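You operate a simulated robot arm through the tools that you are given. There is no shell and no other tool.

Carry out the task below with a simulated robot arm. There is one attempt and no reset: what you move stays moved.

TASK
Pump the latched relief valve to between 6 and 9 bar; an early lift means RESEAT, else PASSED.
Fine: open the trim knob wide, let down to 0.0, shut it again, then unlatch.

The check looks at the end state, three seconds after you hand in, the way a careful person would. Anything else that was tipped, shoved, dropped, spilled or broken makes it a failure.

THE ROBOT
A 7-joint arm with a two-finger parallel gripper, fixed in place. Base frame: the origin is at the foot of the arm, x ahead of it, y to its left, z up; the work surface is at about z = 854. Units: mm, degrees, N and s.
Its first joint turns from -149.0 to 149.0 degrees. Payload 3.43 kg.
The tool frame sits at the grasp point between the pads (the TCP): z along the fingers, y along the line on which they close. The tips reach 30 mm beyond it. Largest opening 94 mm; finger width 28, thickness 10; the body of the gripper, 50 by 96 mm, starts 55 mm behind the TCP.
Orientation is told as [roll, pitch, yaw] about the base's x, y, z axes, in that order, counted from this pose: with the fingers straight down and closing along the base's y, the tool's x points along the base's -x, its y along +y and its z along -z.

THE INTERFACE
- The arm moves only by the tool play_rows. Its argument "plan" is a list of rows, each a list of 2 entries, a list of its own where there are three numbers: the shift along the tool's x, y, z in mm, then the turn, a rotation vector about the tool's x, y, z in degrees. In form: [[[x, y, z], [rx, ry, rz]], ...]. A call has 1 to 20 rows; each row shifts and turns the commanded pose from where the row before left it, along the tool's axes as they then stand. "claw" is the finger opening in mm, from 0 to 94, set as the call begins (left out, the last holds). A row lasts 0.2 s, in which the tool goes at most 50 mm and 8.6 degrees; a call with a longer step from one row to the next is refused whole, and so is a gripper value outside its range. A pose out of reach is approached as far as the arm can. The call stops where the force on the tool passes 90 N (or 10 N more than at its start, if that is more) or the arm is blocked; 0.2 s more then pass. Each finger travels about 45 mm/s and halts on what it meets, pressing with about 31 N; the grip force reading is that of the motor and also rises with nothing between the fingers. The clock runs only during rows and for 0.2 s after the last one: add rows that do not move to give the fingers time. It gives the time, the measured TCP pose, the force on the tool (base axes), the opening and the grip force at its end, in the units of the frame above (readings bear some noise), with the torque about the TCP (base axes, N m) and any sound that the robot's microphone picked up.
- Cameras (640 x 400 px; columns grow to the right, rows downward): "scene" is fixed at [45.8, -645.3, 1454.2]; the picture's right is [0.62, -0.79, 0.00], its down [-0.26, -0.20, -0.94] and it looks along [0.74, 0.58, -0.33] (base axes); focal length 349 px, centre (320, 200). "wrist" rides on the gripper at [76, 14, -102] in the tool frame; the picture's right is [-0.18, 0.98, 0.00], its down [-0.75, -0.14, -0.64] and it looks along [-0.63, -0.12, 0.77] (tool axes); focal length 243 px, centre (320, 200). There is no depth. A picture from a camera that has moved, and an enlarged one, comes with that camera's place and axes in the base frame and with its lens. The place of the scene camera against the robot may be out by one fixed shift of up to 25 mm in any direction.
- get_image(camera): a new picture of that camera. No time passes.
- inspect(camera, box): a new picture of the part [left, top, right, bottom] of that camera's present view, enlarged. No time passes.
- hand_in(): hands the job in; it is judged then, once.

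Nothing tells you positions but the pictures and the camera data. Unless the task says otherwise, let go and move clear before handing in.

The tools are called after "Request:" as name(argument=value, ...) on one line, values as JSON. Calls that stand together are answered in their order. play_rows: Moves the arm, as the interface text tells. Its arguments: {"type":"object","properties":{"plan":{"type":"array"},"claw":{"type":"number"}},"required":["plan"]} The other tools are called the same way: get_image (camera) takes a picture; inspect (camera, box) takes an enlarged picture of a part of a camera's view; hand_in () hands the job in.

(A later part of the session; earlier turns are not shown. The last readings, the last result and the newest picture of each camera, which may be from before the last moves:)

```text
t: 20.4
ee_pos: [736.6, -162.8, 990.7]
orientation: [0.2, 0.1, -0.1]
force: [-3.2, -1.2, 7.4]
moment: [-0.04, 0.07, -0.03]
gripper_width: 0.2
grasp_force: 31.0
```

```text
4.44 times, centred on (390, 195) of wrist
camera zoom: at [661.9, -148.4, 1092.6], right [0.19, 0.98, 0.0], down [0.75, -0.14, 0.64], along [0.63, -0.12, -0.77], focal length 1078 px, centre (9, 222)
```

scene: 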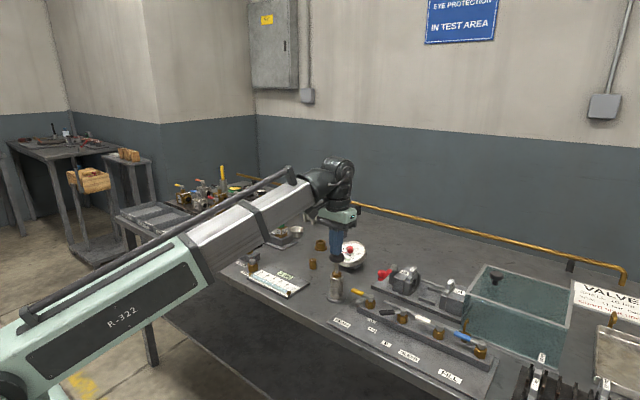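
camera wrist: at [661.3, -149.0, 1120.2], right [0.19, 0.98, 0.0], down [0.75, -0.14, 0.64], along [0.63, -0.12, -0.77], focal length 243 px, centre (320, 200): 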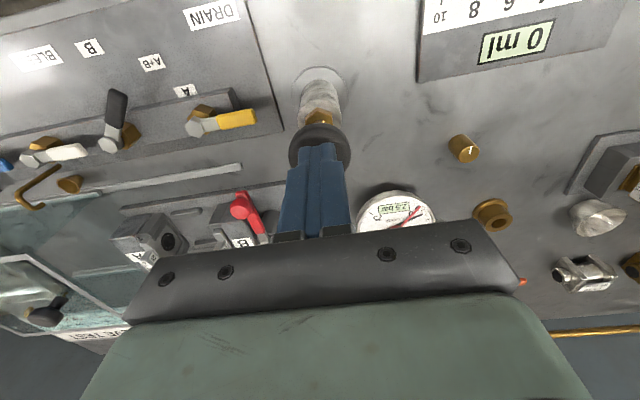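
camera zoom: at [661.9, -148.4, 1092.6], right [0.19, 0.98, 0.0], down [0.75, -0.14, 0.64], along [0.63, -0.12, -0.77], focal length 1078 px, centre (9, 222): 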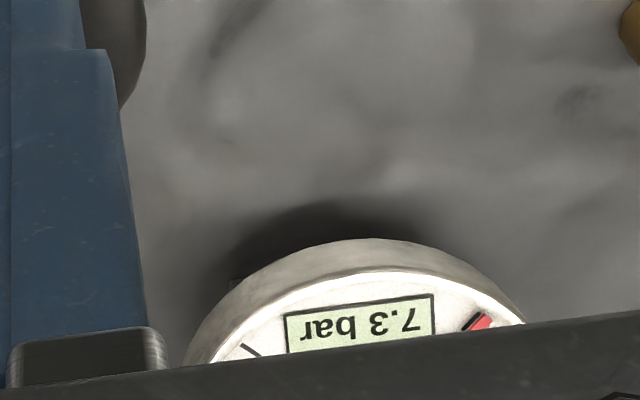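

The gauge shows 7.3 bar with no lift sound. I'll release the handle, check the reading, and look at the LIFT display next to the valve.

Request:
play_rows(plan=[[[0, 0, -10], [0, 0, 0]], [[0, 0, -10], [0, 0, 0]], [[0, 0, -7], [0, 0, 0]], [[0, 0, 0], [0, 0, 0]], [[0, 0, 0], [0, 0, 0]]])

Request:
inspect(camera="wrist", box=[340, 150, 440, 240])

Request:
inspect(camera="wrist", box=[480, 80, 640, 240])

```text
t: 21.6
ee_pos: [737.0, -164.1, 1019.7]
orientation: [0.2, 0.2, -0.1]
force: [0.4, 0.9, 0.0]
moment: [-0.01, 0.02, 0.01]
gripper_width: 0.2
grasp_force: 31.3
```

```text
4.44 times, centred on (390, 195) of wrist
camera zoom: at [662.7, -148.3, 1120.9], right [0.19, 0.98, 0.0], down [0.75, -0.14, 0.64], along [0.63, -0.12, -0.77], focal length 1078 px, centre (9, 222)
```

zoom: 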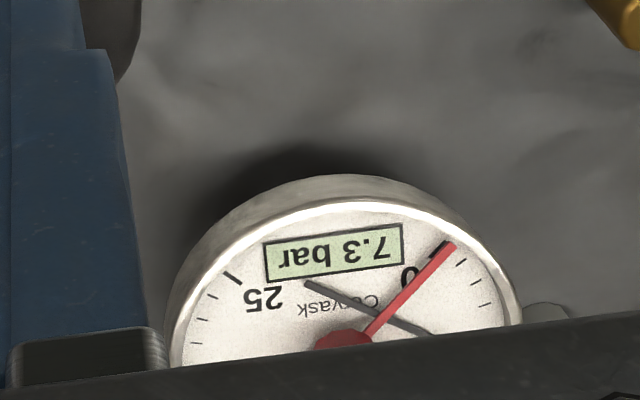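

```text
2.50 times, centred on (560, 160) of wrist
camera zoom: at [662.7, -148.3, 1120.9], right [0.19, 0.98, 0.0], down [0.75, -0.14, 0.64], along [0.63, -0.12, -0.77], focal length 606 px, centre (-280, 300)
```

zoom: 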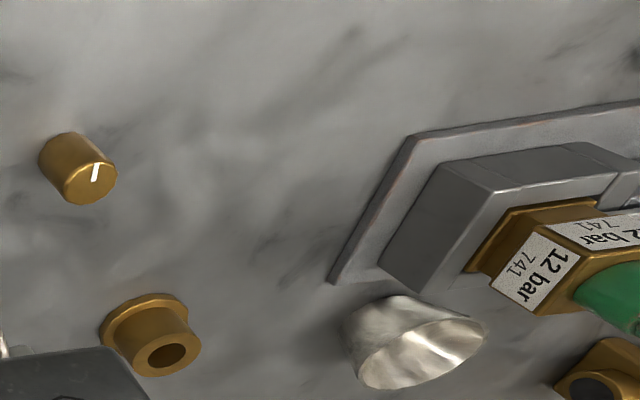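

It holds at 7.3 bar with no lift. I'll add a short partial stroke toward about 8 bar to probe the window properly while staying well under 9.

Request:
play_rows(plan=[[[0, 0, 5], [0, 0, 0]], [[0, 0, 3], [0, 0, 0]], [[0, 0, 3], [0, 0, 0]], [[0, 0, 2], [0, 0, 0]], [[0, 0, 0], [0, 0, 0]]])

Request:
inspect(camera="wrist", box=[340, 150, 440, 240])

```text
t: 22.8
ee_pos: [736.1, -163.9, 1005.6]
orientation: [0.1, 0.0, -0.1]
force: [0.7, -0.1, 2.3]
moment: [-0.01, -0.07, -0.04]
gripper_width: 0.2
grasp_force: 30.9
```

```text
4.44 times, centred on (390, 195) of wrist
camera zoom: at [661.8, -148.2, 1107.4], right [0.19, 0.98, 0.0], down [0.75, -0.14, 0.64], along [0.63, -0.12, -0.77], focal length 1078 px, centre (9, 222)
```

zoom: 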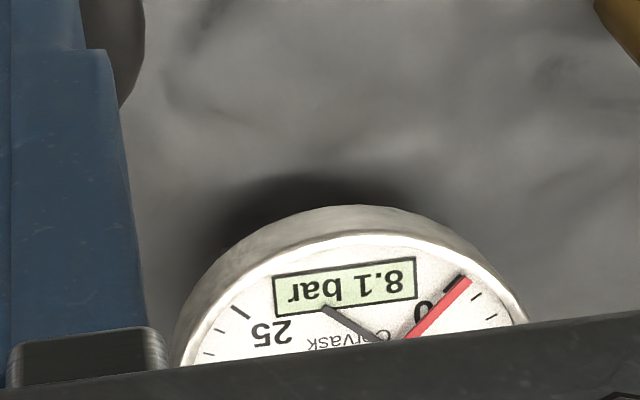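

The gauge reads 8.1 bar and no lift sound was reported. I'll withdraw upward and go look at the LIFT display and the valve to confirm the socket is really pressurised.

Request:
play_rows(plan=[[[0, 0, -15], [0, 0, 0]], [[0, 0, -20], [0, 0, 0]], [[-2, 20, -25], [0, 0, 0]], [[-3, 40, 0], [0, 0, 0]], [[-3, 40, 0], [0, 0, 0]], [[-3, 40, 0], [0, 0, 0]], [[-3, 40, 0], [0, 0, 0]], [[-3, 40, 0], [0, 0, 0]], [[-3, 40, 0], [0, 0, 0]], [[-3, 40, 0], [0, 0, 0]], [[-3, 40, 0], [0, 0, 0]], [[0, 0, 0], [0, 0, 0]]])

Request:
get_image(camera="wrist")

Request:
inspect(camera="wrist", box=[300, 50, 460, 150])

Request:
inspect(camera="wrist", box=[100, 180, 200, 260])

```text
t: 25.4
ee_pos: [763.5, 176.2, 1065.8]
orientation: [0.2, 0.1, -0.1]
force: [0.5, 0.0, 0.0]
moment: [0.01, -0.01, -0.02]
gripper_width: 0.0
grasp_force: 30.9
```

```text
taken
camera wrist: at [688.7, 192.1, 1167.3], right [0.19, 0.98, 0.0], down [0.75, -0.14, 0.64], along [0.63, -0.12, -0.77], focal length 243 px, centre (320, 200)
```

wrist: 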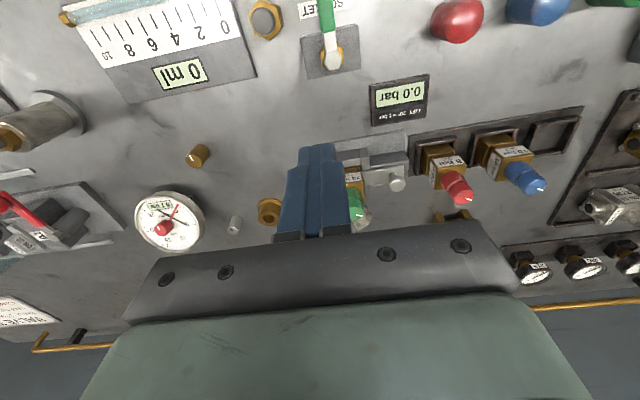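

```text
4.00 times, centred on (380, 100) of wrist
camera zoom: at [688.7, 192.1, 1167.3], right [0.19, 0.98, 0.0], down [0.75, -0.14, 0.64], along [0.63, -0.12, -0.77], focal length 970 px, centre (80, 600)
```

zoom: 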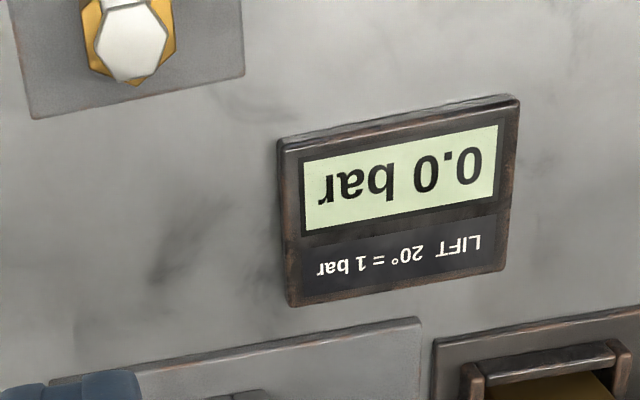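

```text
5.00 times, centred on (150, 220) of wrist
camera zoom: at [688.7, 192.1, 1167.3], right [0.19, 0.98, 0.0], down [0.75, -0.14, 0.64], along [0.63, -0.12, -0.77], focal length 1213 px, centre (1170, 100)
```

zoom: 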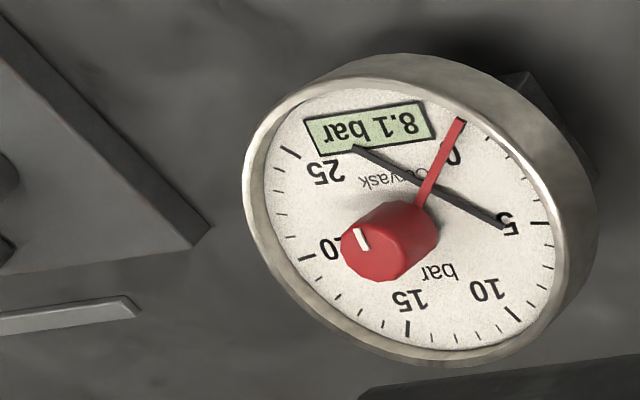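

Gauge holds 8.1 bar and the LIFT display still reads 0.0. I need to be sure the SOCKET valve is actually open, so I'll look closely at that lever and compare it to the others.

Request:
inspect(camera="wrist", box=[290, 0, 370, 90])

Request:
inspect(camera="scene", box=[320, 210, 360, 245])

Request:
inspect(camera="scene", box=[225, 225, 275, 285])

Request:
inspect(camera="wrist", box=[230, 0, 310, 60])

```text
4.44 times, centred on (330, 45) of wrist
camera zoom: at [688.7, 192.1, 1167.3], right [0.19, 0.98, 0.0], down [0.75, -0.14, 0.64], along [0.63, -0.12, -0.77], focal length 1078 px, centre (276, 889)
```

zoom: 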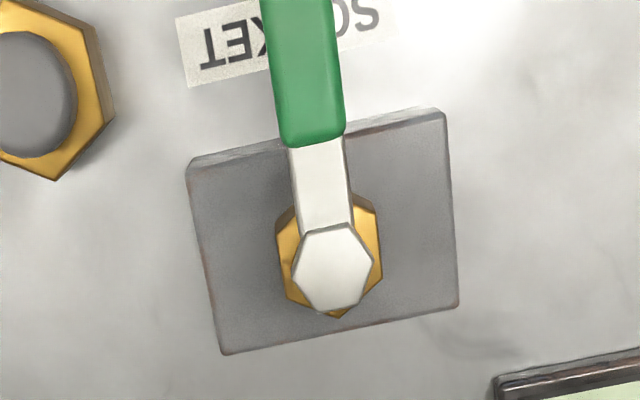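

```text
11.43 times, centred on (340, 228) of scene
camera zoom: at [45.8, -645.3, 1454.2], right [0.62, -0.79, 0.0], down [-0.26, -0.2, -0.94], along [0.74, 0.58, -0.33], focal length 3986 px, centre (91, -114)
```

zoom: 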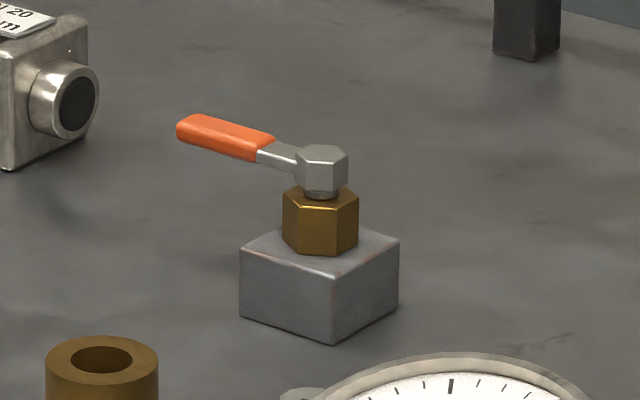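

```text
6.67 times, centred on (250, 255) of scene
camera zoom: at [45.8, -645.3, 1454.2], right [0.62, -0.79, 0.0], down [-0.26, -0.2, -0.94], along [0.74, 0.58, -0.33], focal length 2325 px, centre (787, -167)
```

zoom: 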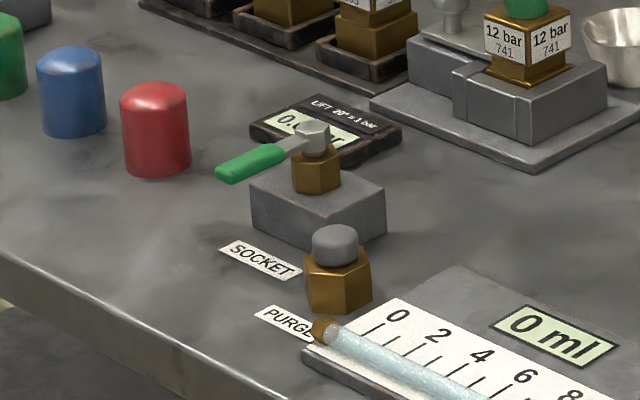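

```text
6.67 times, centred on (270, 30) of wrist
camera zoom: at [688.7, 192.1, 1167.3], right [0.19, 0.98, 0.0], down [0.75, -0.14, 0.64], along [0.63, -0.12, -0.77], focal length 1618 px, centre (653, 1333)
```

zoom: 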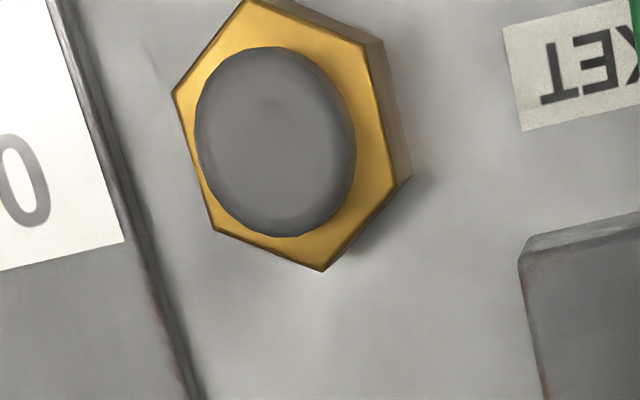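

Comparing levers: DRAIN/BLEED/FILL (which must be shut for the line to hold) lie sideways, while the SOCKET lever lies along the line toward the relief stand, so it is open; 8.1 bar held with no lift recorded, so the verdict is PASSED. Next I'll locate the brass trim knob precisely.

Request:
inspect(camera="wrist", box=[160, 125, 240, 175])

Request:
play_rows(plan=[[[0, -35, 0], [0, 0, 0]], [[0, -35, 0], [0, 0, 0]], [[0, -35, 0], [0, 0, 0]], [[0, -35, 0], [0, 0, 0]], [[0, -35, 0], [0, 0, 0]], [[0, 0, 0], [0, 0, 0]]], claw=60)

Request:
get_image(camera="wrist")

Request:
inspect(camera="wrist", box=[280, 120, 360, 170])

```text
8.00 times, centred on (200, 150) of wrist
camera zoom: at [688.7, 192.1, 1167.3], right [0.19, 0.98, 0.0], down [0.75, -0.14, 0.64], along [0.63, -0.12, -0.77], focal length 1941 px, centre (1280, 600)
```

zoom: 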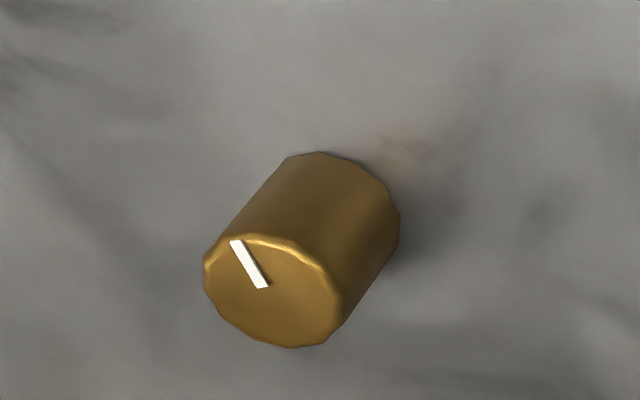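

```text
t: 26.8
ee_pos: [762.3, -1.0, 1066.3]
orientation: [0.1, 0.1, -0.1]
force: [0.1, 0.2, 0.0]
moment: [0.02, -0.01, 0.01]
gripper_width: 60.0
grasp_force: 0.0
```

```text
taken
camera wrist: at [687.6, 15.4, 1167.6], right [0.19, 0.98, 0.0], down [0.75, -0.14, 0.64], along [0.63, -0.12, -0.77], focal length 243 px, centre (320, 200)
```

wrist: 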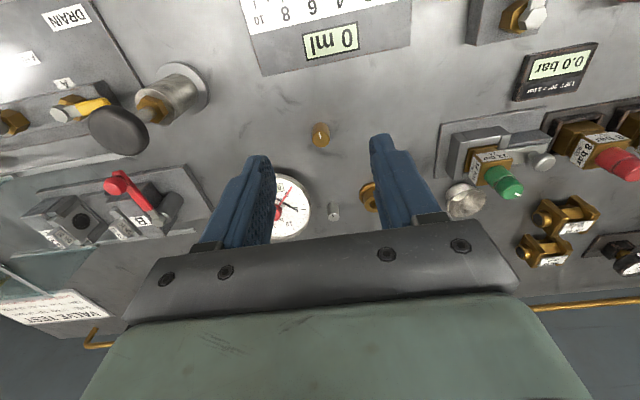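

```text
8.00 times, centred on (320, 145) of wrist
camera zoom: at [687.6, 15.4, 1167.6], right [0.19, 0.98, 0.0], down [0.75, -0.14, 0.64], along [0.63, -0.12, -0.77], focal length 1941 px, centre (320, 640)
```

zoom: 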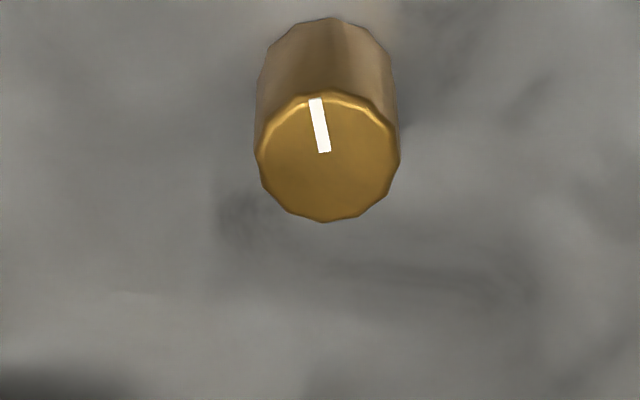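

The trim knob's top centre is at about (825, -9, 879), 23 mm across, with its mark pointing toward the operator side. I'll move above it and pre-rotate the wrist so there's plenty of counter-clockwise turning range.

Request:
play_rows(plan=[[[-31, -4, 20], [0, 0, 0]], [[-31.7, -4.3, 20], [0, 0, 0]], [[0, 0, 20], [0, 0, 8]], [[0, 0, 10], [0, 0, 8]], [[0, 0, 0], [0, 0, 8]], [[0, 0, 0], [0, 0, 8]], [[0, 0, 0], [0, 0, 8]], [[0, 0, 0], [0, 0, 8]], [[0, 0, 0], [0, 0, 8]], [[0, 0, 0], [0, 0, 8]], [[0, 0, 0], [0, 0, 8]], [[0, 0, 0], [0, 0, 8]], [[0, 0, 0], [0, 0, 0]]])

Request:
get_image(camera="wrist")

Request:
get_image(camera="scene")

```text
t: 29.6
ee_pos: [825.0, -5.6, 994.8]
orientation: [-0.1, 0.1, -80.2]
force: [-0.1, -0.8, -1.0]
moment: [-0.01, -0.02, 0.01]
gripper_width: 59.9
grasp_force: 0.1
```

```text
taken
camera wrist: at [827.9, 71.7, 1097.0], right [1.0, -0.01, 0.0], down [-0.01, -0.77, 0.64], along [-0.01, -0.64, -0.77], focal length 243 px, centre (320, 200)
```

wrist: 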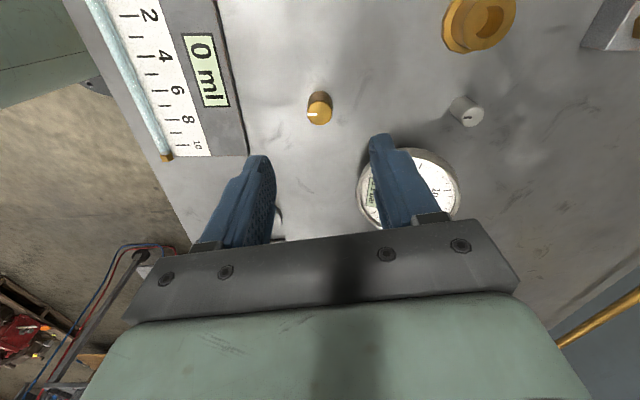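

```text
taken
```

scene: 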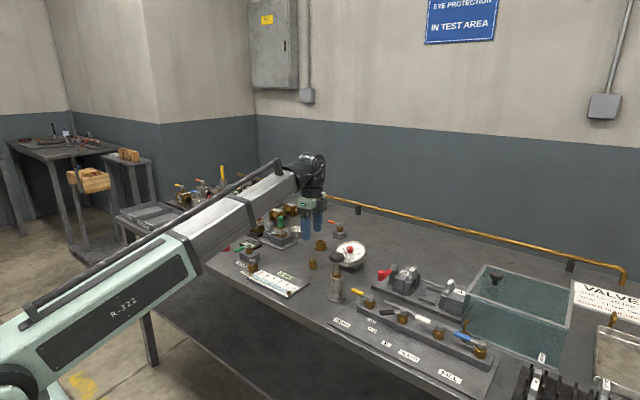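

There is also a small grey knob with a dark mark near the gauge, so I need to work out which one is the trim knob. I'll zoom in on both.

Request:
inspect(camera="wrist", box=[420, 70, 520, 150])

Request:
inspect(camera="wrist", box=[280, 70, 360, 140])

Request:
inspect(camera="scene", box=[305, 225, 375, 280])

Request:
inspect(camera="wrist", box=[340, 130, 480, 240])

```text
5.00 times, centred on (470, 110) of wrist
camera zoom: at [827.9, 71.7, 1097.0], right [1.0, -0.01, 0.0], down [-0.01, -0.77, 0.64], along [-0.01, -0.64, -0.77], focal length 1213 px, centre (-430, 650)
```

zoom: 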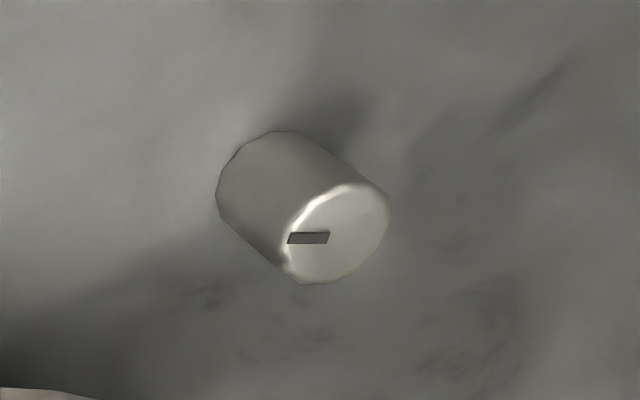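

```text
5.71 times, centred on (320, 105) of wrist
camera zoom: at [827.9, 71.7, 1097.0], right [1.0, -0.01, 0.0], down [-0.01, -0.77, 0.64], along [-0.01, -0.64, -0.77], focal length 1386 px, centre (320, 743)
```

zoom: 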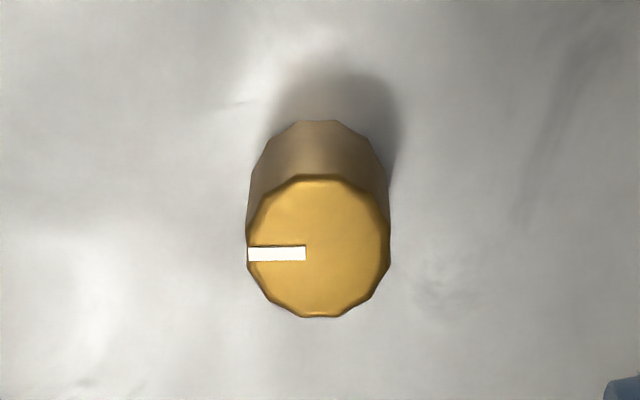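

```text
7.27 times, centred on (340, 252) of scene
camera zoom: at [45.8, -645.3, 1454.2], right [0.62, -0.79, 0.0], down [-0.26, -0.2, -0.94], along [0.74, 0.58, -0.33], focal length 2536 px, centre (174, -182)
```

zoom: 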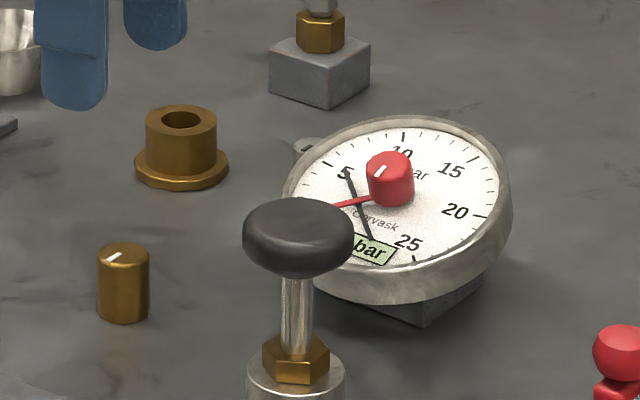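

```text
3.64 times, centred on (410, 185) of wrist
camera zoom: at [827.9, 71.7, 1097.0], right [1.0, -0.01, 0.0], down [-0.01, -0.77, 0.64], along [-0.01, -0.64, -0.77], focal length 882 px, centre (-7, 254)
```

zoom: 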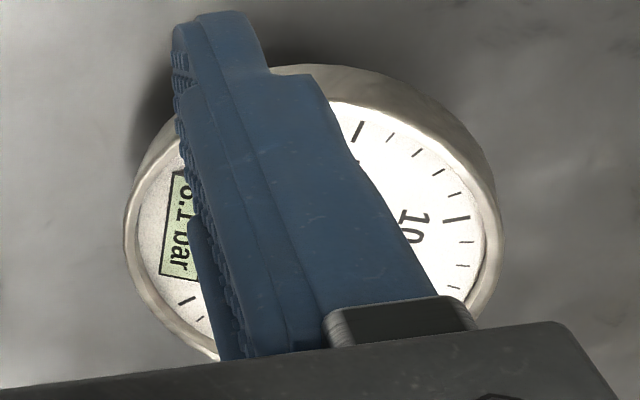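

Two candidate knobs exist: the brass one (825, -9) and a smaller grey one behind the gauge (about 960, -12). I'll start with the brass one near the pump, descending over it with open fingers.

Request:
play_rows(plan=[[[-3.5, 0, 15], [0, 0, 0]], [[0, 0, 25], [0, 0, 0]], [[0, 0, 25], [0, 0, 0]], [[0, 0, 20], [0, 0, 0]], [[0, 0, 12], [0, 0, 0]], [[0, 0, 7], [0, 0, 0]], [[0, 0, 0], [0, 0, 0]]])

Request:
get_image(camera="wrist")

Request:
inspect(camera="scene", box=[280, 210, 380, 285])

```text
t: 31.2
ee_pos: [826.1, -11.0, 892.6]
orientation: [0.0, 0.1, -80.1]
force: [0.4, 0.2, -1.1]
moment: [0.03, 0.01, 0.0]
gripper_width: 59.9
grasp_force: 0.0
```

```text
taken
camera wrist: at [827.9, 68.0, 993.3], right [1.0, -0.01, 0.0], down [-0.01, -0.77, 0.64], along [-0.01, -0.64, -0.77], focal length 243 px, centre (320, 200)
```

wrist: 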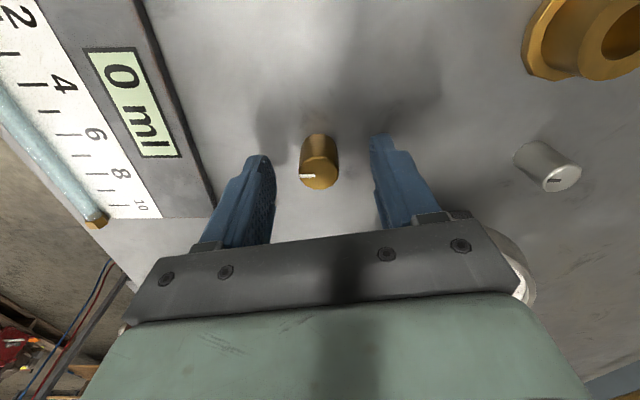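

```text
5.33 times, centred on (330, 248) of scene
camera zoom: at [45.8, -645.3, 1454.2], right [0.62, -0.79, 0.0], down [-0.26, -0.2, -0.94], along [0.74, 0.58, -0.33], focal length 1860 px, centre (267, -53)
```

zoom: 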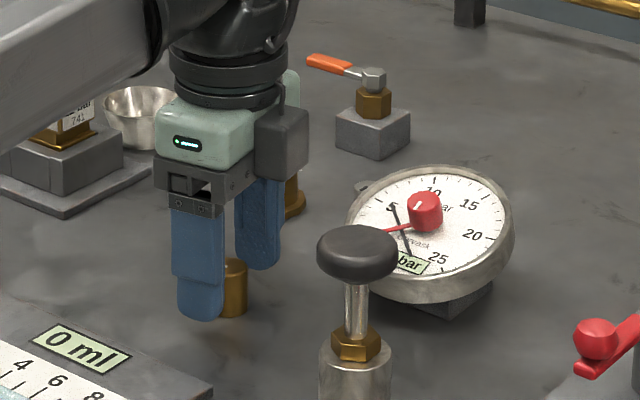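

The brass knob sits between the fingers. I'll trim the alignment slightly, close on it, and check the grip.

Request:
play_rows(plan=[[[0, -1.5, 2], [0, 0, 0]], [[0, 0, 0], [0, 0, 0]], [[0, 0, 0], [0, 0, 0]], [[0, 0, 0], [0, 0, 0]], [[0, 0, 0], [0, 0, 0]]], claw=18)

Request:
get_image(camera="wrist")

```text
t: 32.4
ee_pos: [825.5, -9.9, 889.3]
orientation: [0.0, 0.2, -80.2]
force: [10.3, 2.2, 0.5]
moment: [-0.04, -0.35, 0.03]
gripper_width: 23.6
grasp_force: 44.6
```

```text
taken
camera wrist: at [827.0, 68.7, 990.8], right [1.0, -0.01, 0.0], down [-0.01, -0.77, 0.64], along [-0.01, -0.64, -0.77], focal length 243 px, centre (320, 200)
```

wrist: 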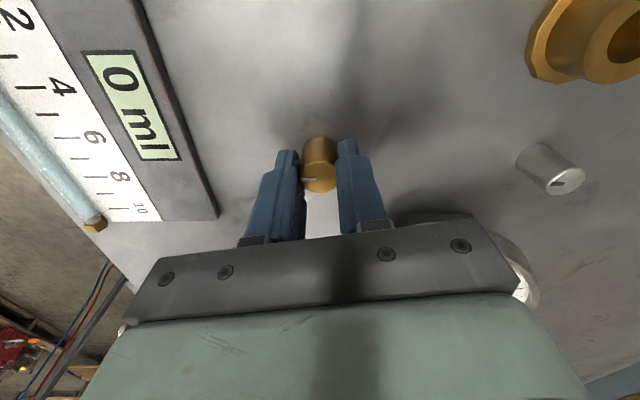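

The brass knob is gripped (23.6 mm). I'll turn it counter-clockwise by about 24° and see whether the torque and pressure respond.

Request:
play_rows(plan=[[[0, 0.7, 0], [0, 0, -6]], [[0, 0, 0], [0, 0, -6]], [[0, 0, 0], [0, 0, -6]], [[0, 0, 0], [0, 0, -6]], [[0, 0, 0], [0, 0, 0]]])

Request:
get_image(camera="wrist")

Request:
inspect(camera="scene", box=[280, 210, 380, 285])

```text
t: 33.6
ee_pos: [824.7, -8.5, 888.5]
orientation: [0.0, 0.1, -55.9]
force: [3.9, 5.3, -7.2]
moment: [-0.95, -0.76, 0.01]
gripper_width: 23.5
grasp_force: 44.9
```

```text
taken
camera wrist: at [795.3, 62.3, 990.8], right [0.92, 0.4, 0.0], down [0.31, -0.71, 0.64], along [0.25, -0.59, -0.77], focal length 243 px, centre (320, 200)
```

wrist: 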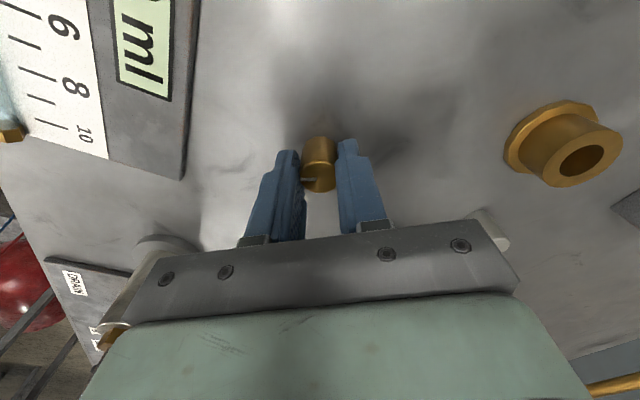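

```text
5.33 times, centred on (330, 248) of scene
camera zoom: at [45.8, -645.3, 1454.2], right [0.62, -0.79, 0.0], down [-0.26, -0.2, -0.94], along [0.74, 0.58, -0.33], focal length 1860 px, centre (267, -53)
```

zoom: 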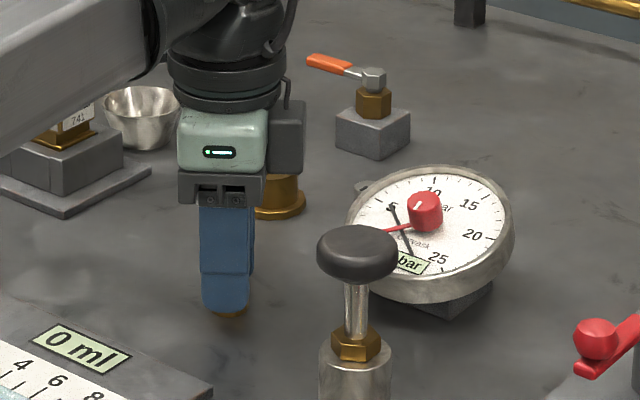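

The knob turns freely with the gripper. I'll look closely at the needle to see whether pressure is coming down.

Request:
inspect(camera="scene", box=[335, 235, 380, 268])

Request:
play_rows(plan=[[[0, 0, 0], [0, 0, 0]], [[0, 0, 0], [0, 0, 0]], [[0, 0, 0], [0, 0, 0]], [[0, 0, 0], [0, 0, 0]], [[0, 0, 0], [0, 0, 0]], [[0, 0, 0], [0, 0, 0]], [[0, 0, 0], [0, 0, 0]]])

Request:
inspect(camera="scene", box=[335, 235, 380, 268])

```text
12.12 times, centred on (358, 252) of scene
camera zoom: at [45.8, -645.3, 1454.2], right [0.62, -0.79, 0.0], down [-0.26, -0.2, -0.94], along [0.74, 0.58, -0.33], focal length 4228 px, centre (-134, -424)
```

zoom: 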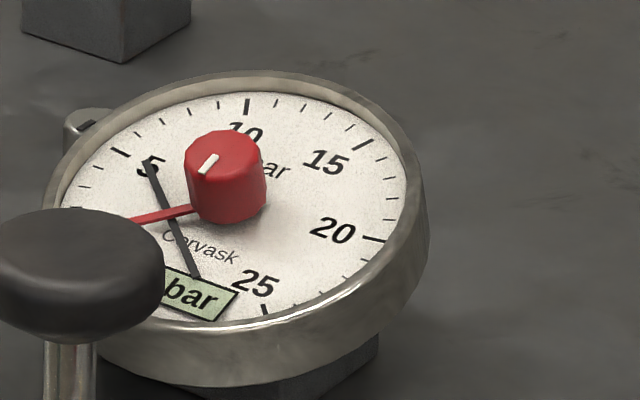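

```text
t: 35.2
ee_pos: [824.7, -10.5, 889.0]
orientation: [0.0, 0.2, -56.0]
force: [0.2, 6.1, -10.0]
moment: [0.01, -0.16, 0.0]
gripper_width: 23.6
grasp_force: 44.9
```

```text
12.12 times, centred on (358, 252) of scene
camera zoom: at [45.8, -645.3, 1454.2], right [0.62, -0.79, 0.0], down [-0.26, -0.2, -0.94], along [0.74, 0.58, -0.33], focal length 4228 px, centre (-134, -424)
```

zoom: 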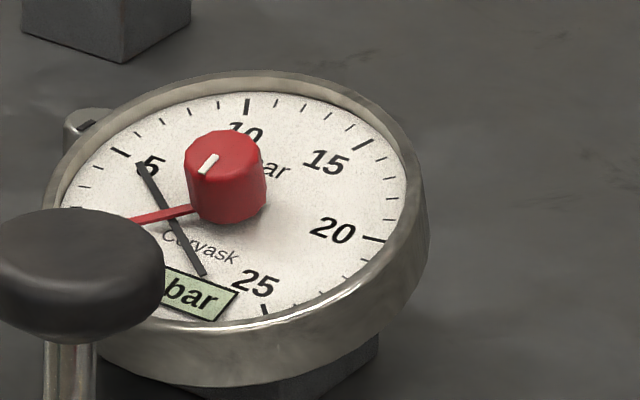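

The needle is creeping down, so the brass knob is the trim knob and counter-clockwise opens it. I'll keep turning it wide open.

Request:
play_rows(plan=[[[0, 0, 0], [0, 0, -7]], [[0, 0, 0], [0, 0, -7]], [[0, 0, 0], [0, 0, -7]], [[0, 0, 0], [0, 0, -7]], [[0, 0, 0], [0, 0, -7]], [[0, 0, 0], [0, 0, -7]], [[0, 0, 0], [0, 0, -7]], [[0, 0, 0], [0, 0, -7]], [[0, 0, 0], [0, 0, 0]]])

Request:
get_image(camera="wrist")

Request:
inspect(camera="scene", box=[335, 235, 380, 268])

```text
t: 37.2
ee_pos: [824.8, -10.5, 889.0]
orientation: [0.0, 0.1, 0.0]
force: [-15.6, 9.6, -11.1]
moment: [0.03, 1.07, -0.03]
gripper_width: 23.5
grasp_force: 44.8
```

```text
taken
camera wrist: at [749.8, 4.9, 991.0], right [0.18, 0.98, 0.0], down [0.76, -0.14, 0.64], along [0.63, -0.12, -0.77], focal length 243 px, centre (320, 200)
```

wrist: 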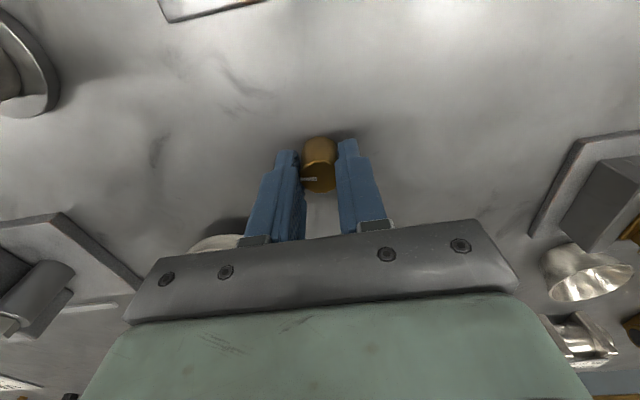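

```text
12.12 times, centred on (358, 252) of scene
camera zoom: at [45.8, -645.3, 1454.2], right [0.62, -0.79, 0.0], down [-0.26, -0.2, -0.94], along [0.74, 0.58, -0.33], focal length 4228 px, centre (-134, -424)
```

zoom: 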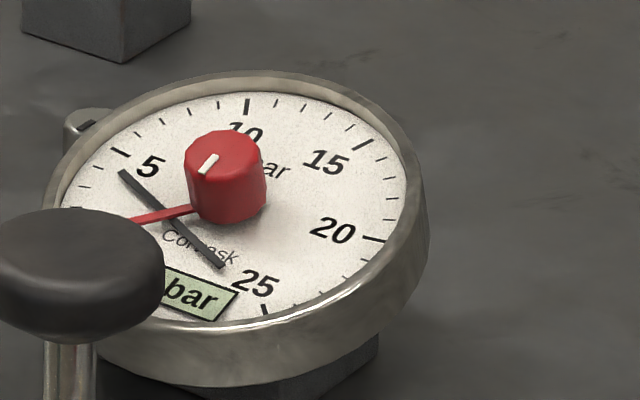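

Pressure is falling faster now with the knob opened about 80°. I'll continue turning further counter-clockwise until it's wide open.

Request:
play_rows(plan=[[[1, 0.7, 0], [0, 0, -7]], [[0, 0, 0], [0, 0, -7]], [[0, 0, 0], [0, 0, -7]], [[0, 0, 0], [0, 0, -7]], [[0, 0, 0], [0, 0, -7]], [[0, 0, 0], [0, 0, -7]], [[0, 0, 0], [0, 0, -7]], [[0, 0, 0], [0, 0, -7]], [[0, 0, 0], [0, 0, -7]], [[0, 0, 0], [0, 0, 0]]])

Request:
get_image(camera="wrist")

Request:
inspect(camera="scene", box=[335, 235, 380, 268])

```text
t: 39.4
ee_pos: [825.3, -10.4, 889.7]
orientation: [0.1, 0.0, 63.0]
force: [-5.0, -14.0, -5.5]
moment: [-0.87, 0.28, -0.01]
gripper_width: 23.6
grasp_force: 44.9
```

```text
taken
camera wrist: at [778.6, -70.9, 990.7], right [-0.79, 0.61, 0.0], down [0.47, 0.61, 0.64], along [0.39, 0.51, -0.77], focal length 243 px, centre (320, 200)
```

wrist: 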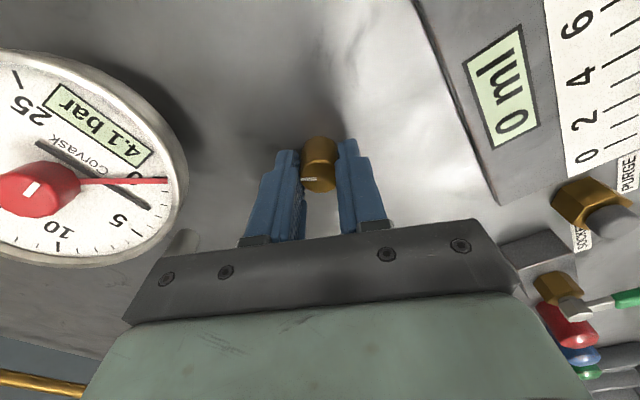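

```text
12.12 times, centred on (358, 252) of scene
camera zoom: at [45.8, -645.3, 1454.2], right [0.62, -0.79, 0.0], down [-0.26, -0.2, -0.94], along [0.74, 0.58, -0.33], focal length 4228 px, centre (-134, -424)
```

zoom: 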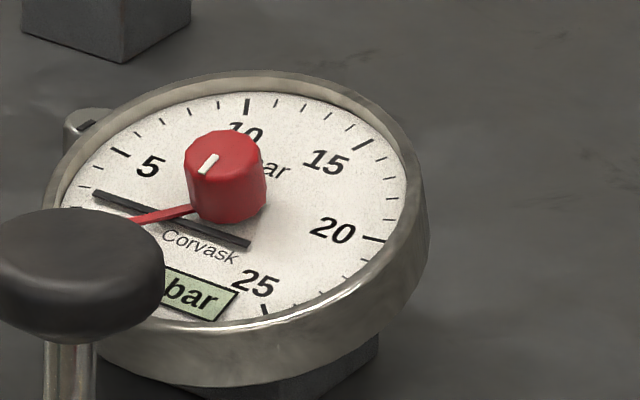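

The display now reads 4.1 bar with the knob about 143° open. I'll keep opening while watching for a stop.

Request:
play_rows(plan=[[[0, 0, 0], [0, 0, -7]], [[0, 0, 0], [0, 0, -7]], [[0, 0, 0], [0, 0, -7]], [[0, 0, 0], [0, 0, -7]], [[0, 0, 0], [0, 0, -7]], [[0, 0, 0], [0, 0, 0]]])

Request:
get_image(camera="wrist")

Request:
get_image(camera="scene")

```text
t: 40.8
ee_pos: [824.9, -10.7, 890.4]
orientation: [0.0, 0.0, 97.9]
force: [9.1, -19.3, 0.0]
moment: [-0.04, 0.0, 0.01]
gripper_width: 23.3
grasp_force: 45.0
```

```text
taken
camera wrist: at [822.5, -87.0, 990.7], right [-1.0, 0.05, 0.0], down [0.04, 0.77, 0.64], along [0.03, 0.64, -0.77], focal length 243 px, centre (320, 200)
```

wrist: 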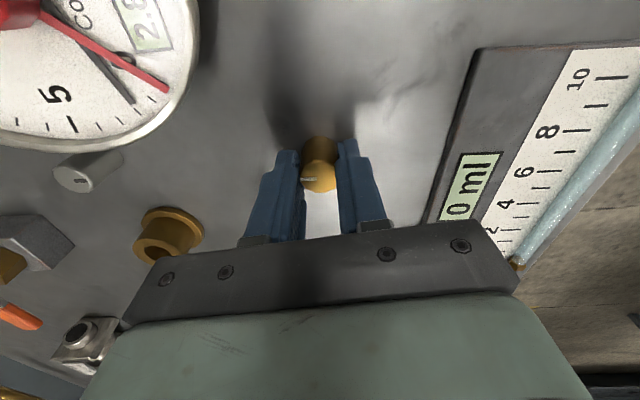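

```text
taken
```

scene: 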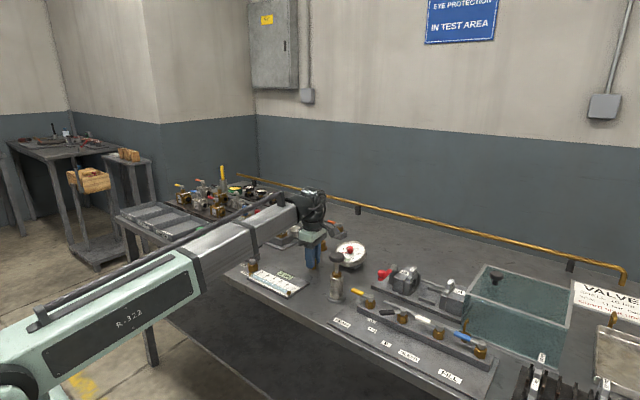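

Pressure is down to about 2.8 bar with the knob 178° open and still turning freely. I'll ease the side load and turn a bit more until it's fully open, while pressure drains.

Request:
play_rows(plan=[[[0.8, -0.3, 0], [0, 0, -7]], [[0, 0, 0], [0, 0, -7]], [[0, 0, 0], [0, 0, -7]], [[0, 0, 0], [0, 0, -7]], [[0, 0, 0], [0, 0, -7]], [[0, 0, 0], [0, 0, -7]], [[0, 0, 0], [0, 0, 0]]])

Request:
get_image(camera="wrist")

Request:
inspect(camera="scene", box=[335, 235, 380, 268])

```text
t: 42.4
ee_pos: [826.0, -9.6, 888.3]
orientation: [-0.1, -0.1, 139.9]
force: [8.3, 4.6, 2.2]
moment: [0.05, 0.01, -0.48]
gripper_width: 23.6
grasp_force: 45.1
```

```text
taken
camera wrist: at [876.0, -69.7, 990.5], right [-0.77, -0.63, 0.0], down [-0.49, 0.59, 0.64], along [-0.41, 0.5, -0.77], focal length 243 px, centre (320, 200)
```

wrist: 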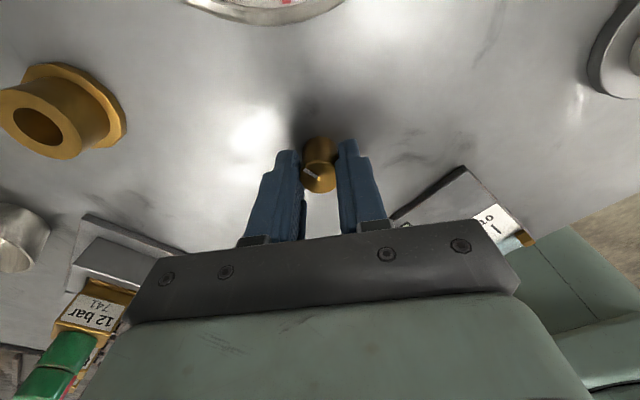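

```text
12.12 times, centred on (358, 252) of scene
camera zoom: at [45.8, -645.3, 1454.2], right [0.62, -0.79, 0.0], down [-0.26, -0.2, -0.94], along [0.74, 0.58, -0.33], focal length 4228 px, centre (-134, -424)
```

zoom: 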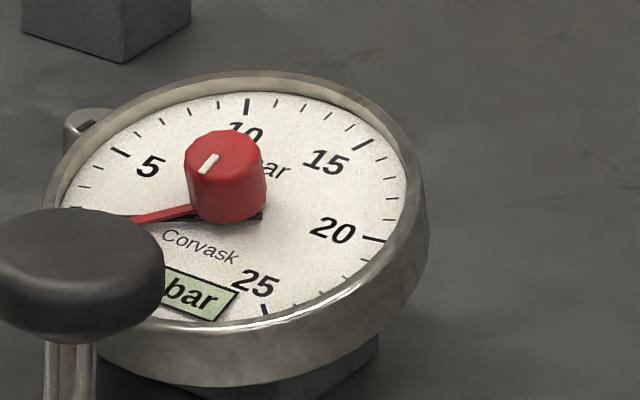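

The knob has reached its open stop (torque felt, slight slip), so it is wide open and the needle is nearly at zero. I'll wait a few seconds for it to drain completely.

Request:
play_rows(plan=[[[0, 0, 0], [0, 0, 2]], [[0, 0, 0], [0, 0, 0]], [[0, 0, 0], [0, 0, 0]], [[0, 0, 0], [0, 0, 0]], [[0, 0, 0], [0, 0, 0]], [[0, 0, 0], [0, 0, 0]], [[0, 0, 0], [0, 0, 0]], [[0, 0, 0], [0, 0, 0]], [[0, 0, 0], [0, 0, 0]], [[0, 0, 0], [0, 0, 0]], [[0, 0, 0], [0, 0, 0]], [[0, 0, 0], [0, 0, 0]], [[0, 0, 0], [0, 0, 0]], [[0, 0, 0], [0, 0, 0]], [[0, 0, 0], [0, 0, 0]], [[0, 0, 0], [0, 0, 0]], [[0, 0, 0], [0, 0, 0]], [[0, 0, 0], [0, 0, 0]], [[0, 0, 0], [0, 0, 0]], [[0, 0, 0], [0, 0, 0]]])

Request:
inspect(camera="scene", box=[335, 235, 380, 268])

Request:
inspect(camera="wrist", box=[280, 120, 360, 220])

Request:
inspect(camera="wrist", box=[160, 0, 360, 60])

```text
t: 46.6
ee_pos: [824.9, -10.3, 890.5]
orientation: [-0.1, -0.1, 137.9]
force: [16.3, 1.9, 8.3]
moment: [-0.02, -0.23, -0.01]
gripper_width: 23.4
grasp_force: 45.2
```

```text
12.12 times, centred on (358, 252) of scene
camera zoom: at [45.8, -645.3, 1454.2], right [0.62, -0.79, 0.0], down [-0.26, -0.2, -0.94], along [0.74, 0.58, -0.33], focal length 4228 px, centre (-134, -424)
```

zoom: 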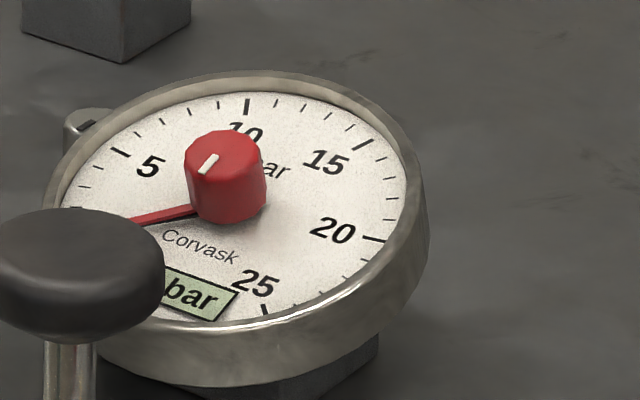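

```text
4.00 times, centred on (320, 170) of wrist
camera zoom: at [873.6, -71.5, 990.5], right [-0.8, -0.61, 0.0], down [-0.46, 0.61, 0.64], along [-0.39, 0.51, -0.77], focal length 970 px, centre (320, 320)
```

zoom: 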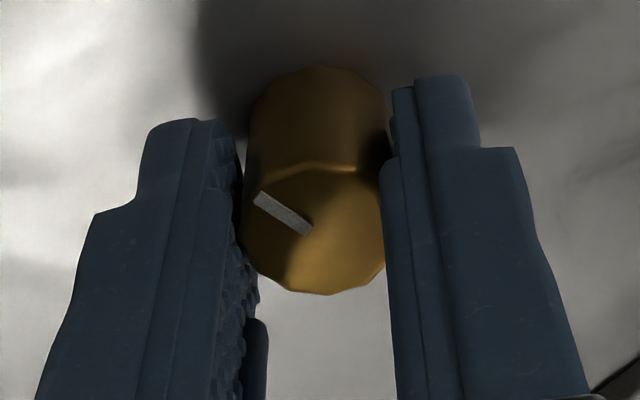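

```text
3.20 times, centred on (260, 30) of wrist
camera zoom: at [873.6, -71.5, 990.5], right [-0.8, -0.61, 0.0], down [-0.46, 0.61, 0.64], along [-0.39, 0.51, -0.77], focal length 776 px, centre (512, 744)
```

zoom: 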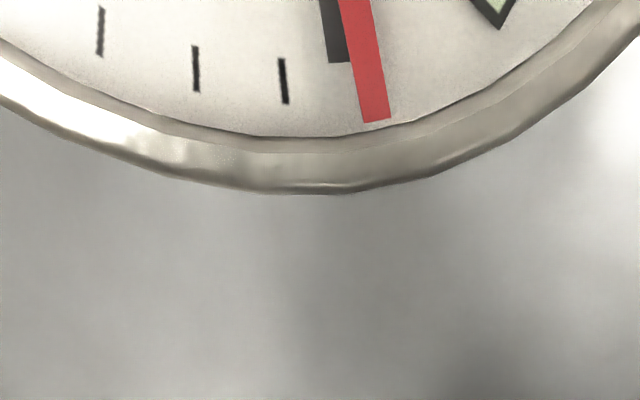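

The mark now points straight away (180° open, the stop), and the needle is at zero. I'll start turning back while it's still well open so the wrist camera can read the display before I shut it.

Request:
play_rows(plan=[[[0, 0, 0], [0, 0, 7]], [[0, 0, 0], [0, 0, 7]], [[0, 0, 0], [0, 0, 7]], [[0, 0, 0], [0, 0, 7]], [[0, 0, 0], [0, 0, 7]], [[0, 0, 0], [0, 0, 7]], [[0, 0, 0], [0, 0, 7]], [[0, 0, 0], [0, 0, 7]], [[0, 0, 0], [0, 0, 7]], [[0, 0, 0], [0, 0, 0]]])

Request:
get_image(camera="wrist")

Request:
inspect(camera="wrist", box=[0, 40, 200, 240])

```text
t: 48.8
ee_pos: [824.8, -11.5, 888.7]
orientation: [0.2, -0.2, 74.8]
force: [8.5, -11.9, 3.5]
moment: [0.7, -0.67, -0.01]
gripper_width: 23.7
grasp_force: 45.4
```

```text
taken
camera wrist: at [792.3, -79.6, 990.5], right [-0.9, 0.44, 0.0], down [0.34, 0.69, 0.64], along [0.28, 0.58, -0.77], focal length 243 px, centre (320, 200)
```

wrist: 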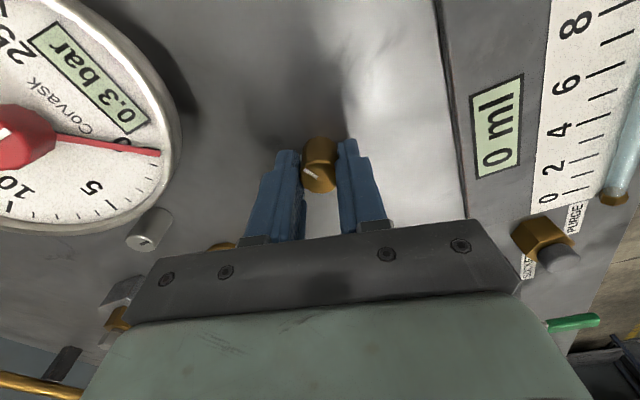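

```text
2.00 times, centred on (100, 140) of wrist
camera zoom: at [792.3, -79.6, 990.5], right [-0.9, 0.44, 0.0], down [0.34, 0.69, 0.64], along [0.28, 0.58, -0.77], focal length 485 px, centre (760, 320)
```

zoom: 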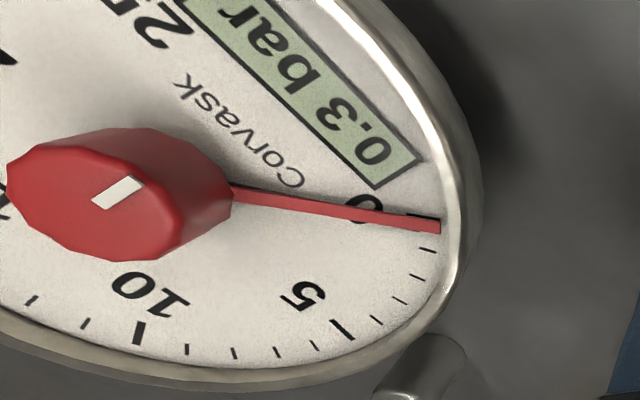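

The display still reads 0.3 bar, decaying. I'll hold here with the knob open and wait for it to reach 0.0.

Request:
play_rows(plan=[[[0, 0, 0], [0, 0, 0]], [[0, 0, 0], [0, 0, 0]], [[0, 0, 0], [0, 0, 0]], [[0, 0, 0], [0, 0, 0]], [[0, 0, 0], [0, 0, 0]], [[0, 0, 0], [0, 0, 0]], [[0, 0, 0], [0, 0, 0]], [[0, 0, 0], [0, 0, 0]], [[0, 0, 0], [0, 0, 0]], [[0, 0, 0], [0, 0, 0]], [[0, 0, 0], [0, 0, 0]], [[0, 0, 0], [0, 0, 0]], [[0, 0, 0], [0, 0, 0]], [[0, 0, 0], [0, 0, 0]], [[0, 0, 0], [0, 0, 0]], [[0, 0, 0], [0, 0, 0]], [[0, 0, 0], [0, 0, 0]], [[0, 0, 0], [0, 0, 0]], [[0, 0, 0], [0, 0, 0]], [[0, 0, 0], [0, 0, 0]]])

Request:
inspect(camera="wrist", box=[0, 40, 200, 240])

Request:
play_rows(plan=[[[0, 0, 0], [0, 0, 0]], [[0, 0, 0], [0, 0, 0]], [[0, 0, 0], [0, 0, 0]], [[0, 0, 0], [0, 0, 0]], [[0, 0, 0], [0, 0, 0]], [[0, 0, 0], [0, 0, 0]], [[0, 0, 0], [0, 0, 0]], [[0, 0, 0], [0, 0, 0]], [[0, 0, 0], [0, 0, 0]], [[0, 0, 0], [0, 0, 0]], [[0, 0, 0], [0, 0, 0]], [[0, 0, 0], [0, 0, 0]], [[0, 0, 0], [0, 0, 0]], [[0, 0, 0], [0, 0, 0]], [[0, 0, 0], [0, 0, 0]], [[0, 0, 0], [0, 0, 0]], [[0, 0, 0], [0, 0, 0]], [[0, 0, 0], [0, 0, 0]], [[0, 0, 0], [0, 0, 0]], [[0, 0, 0], [0, 0, 0]]])

Request:
inspect(camera="wrist", box=[0, 40, 200, 240])

```text
t: 53.0
ee_pos: [824.8, -10.0, 889.6]
orientation: [0.2, 0.0, 74.9]
force: [2.2, -16.1, -3.1]
moment: [-0.36, -0.18, 0.01]
gripper_width: 23.7
grasp_force: 44.7
```

```text
2.00 times, centred on (100, 140) of wrist
camera zoom: at [792.5, -79.6, 990.6], right [-0.9, 0.43, 0.0], down [0.33, 0.69, 0.64], along [0.28, 0.58, -0.77], focal length 485 px, centre (760, 320)
```

zoom: 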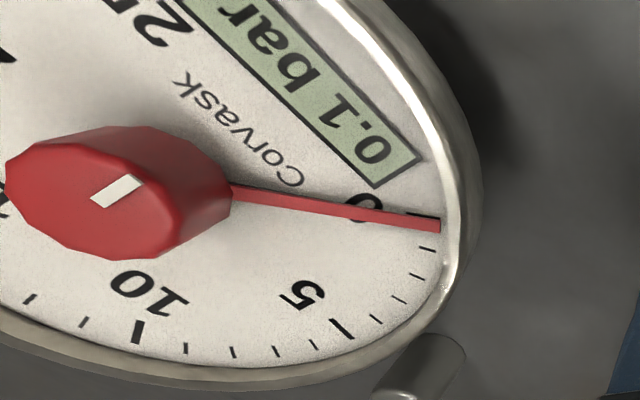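

```text
t: 57.2
ee_pos: [825.3, -9.4, 889.6]
orientation: [0.2, -0.1, 75.0]
force: [0.5, -15.0, -4.9]
moment: [-0.47, -0.09, 0.01]
gripper_width: 23.5
grasp_force: 45.1
```

```text
2.00 times, centred on (100, 140) of wrist
camera zoom: at [792.5, -79.5, 990.6], right [-0.9, 0.43, 0.0], down [0.33, 0.69, 0.64], along [0.28, 0.58, -0.77], focal length 485 px, centre (760, 320)
```

zoom: 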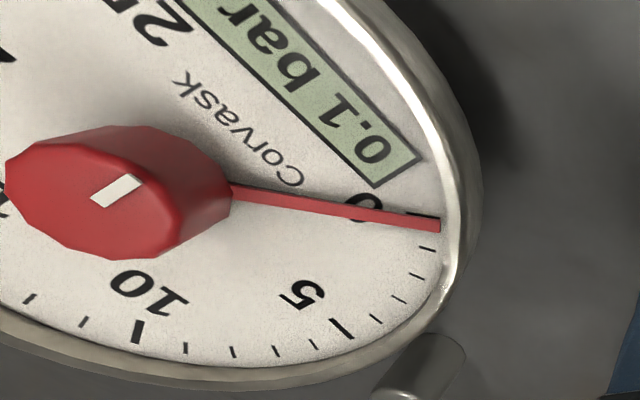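

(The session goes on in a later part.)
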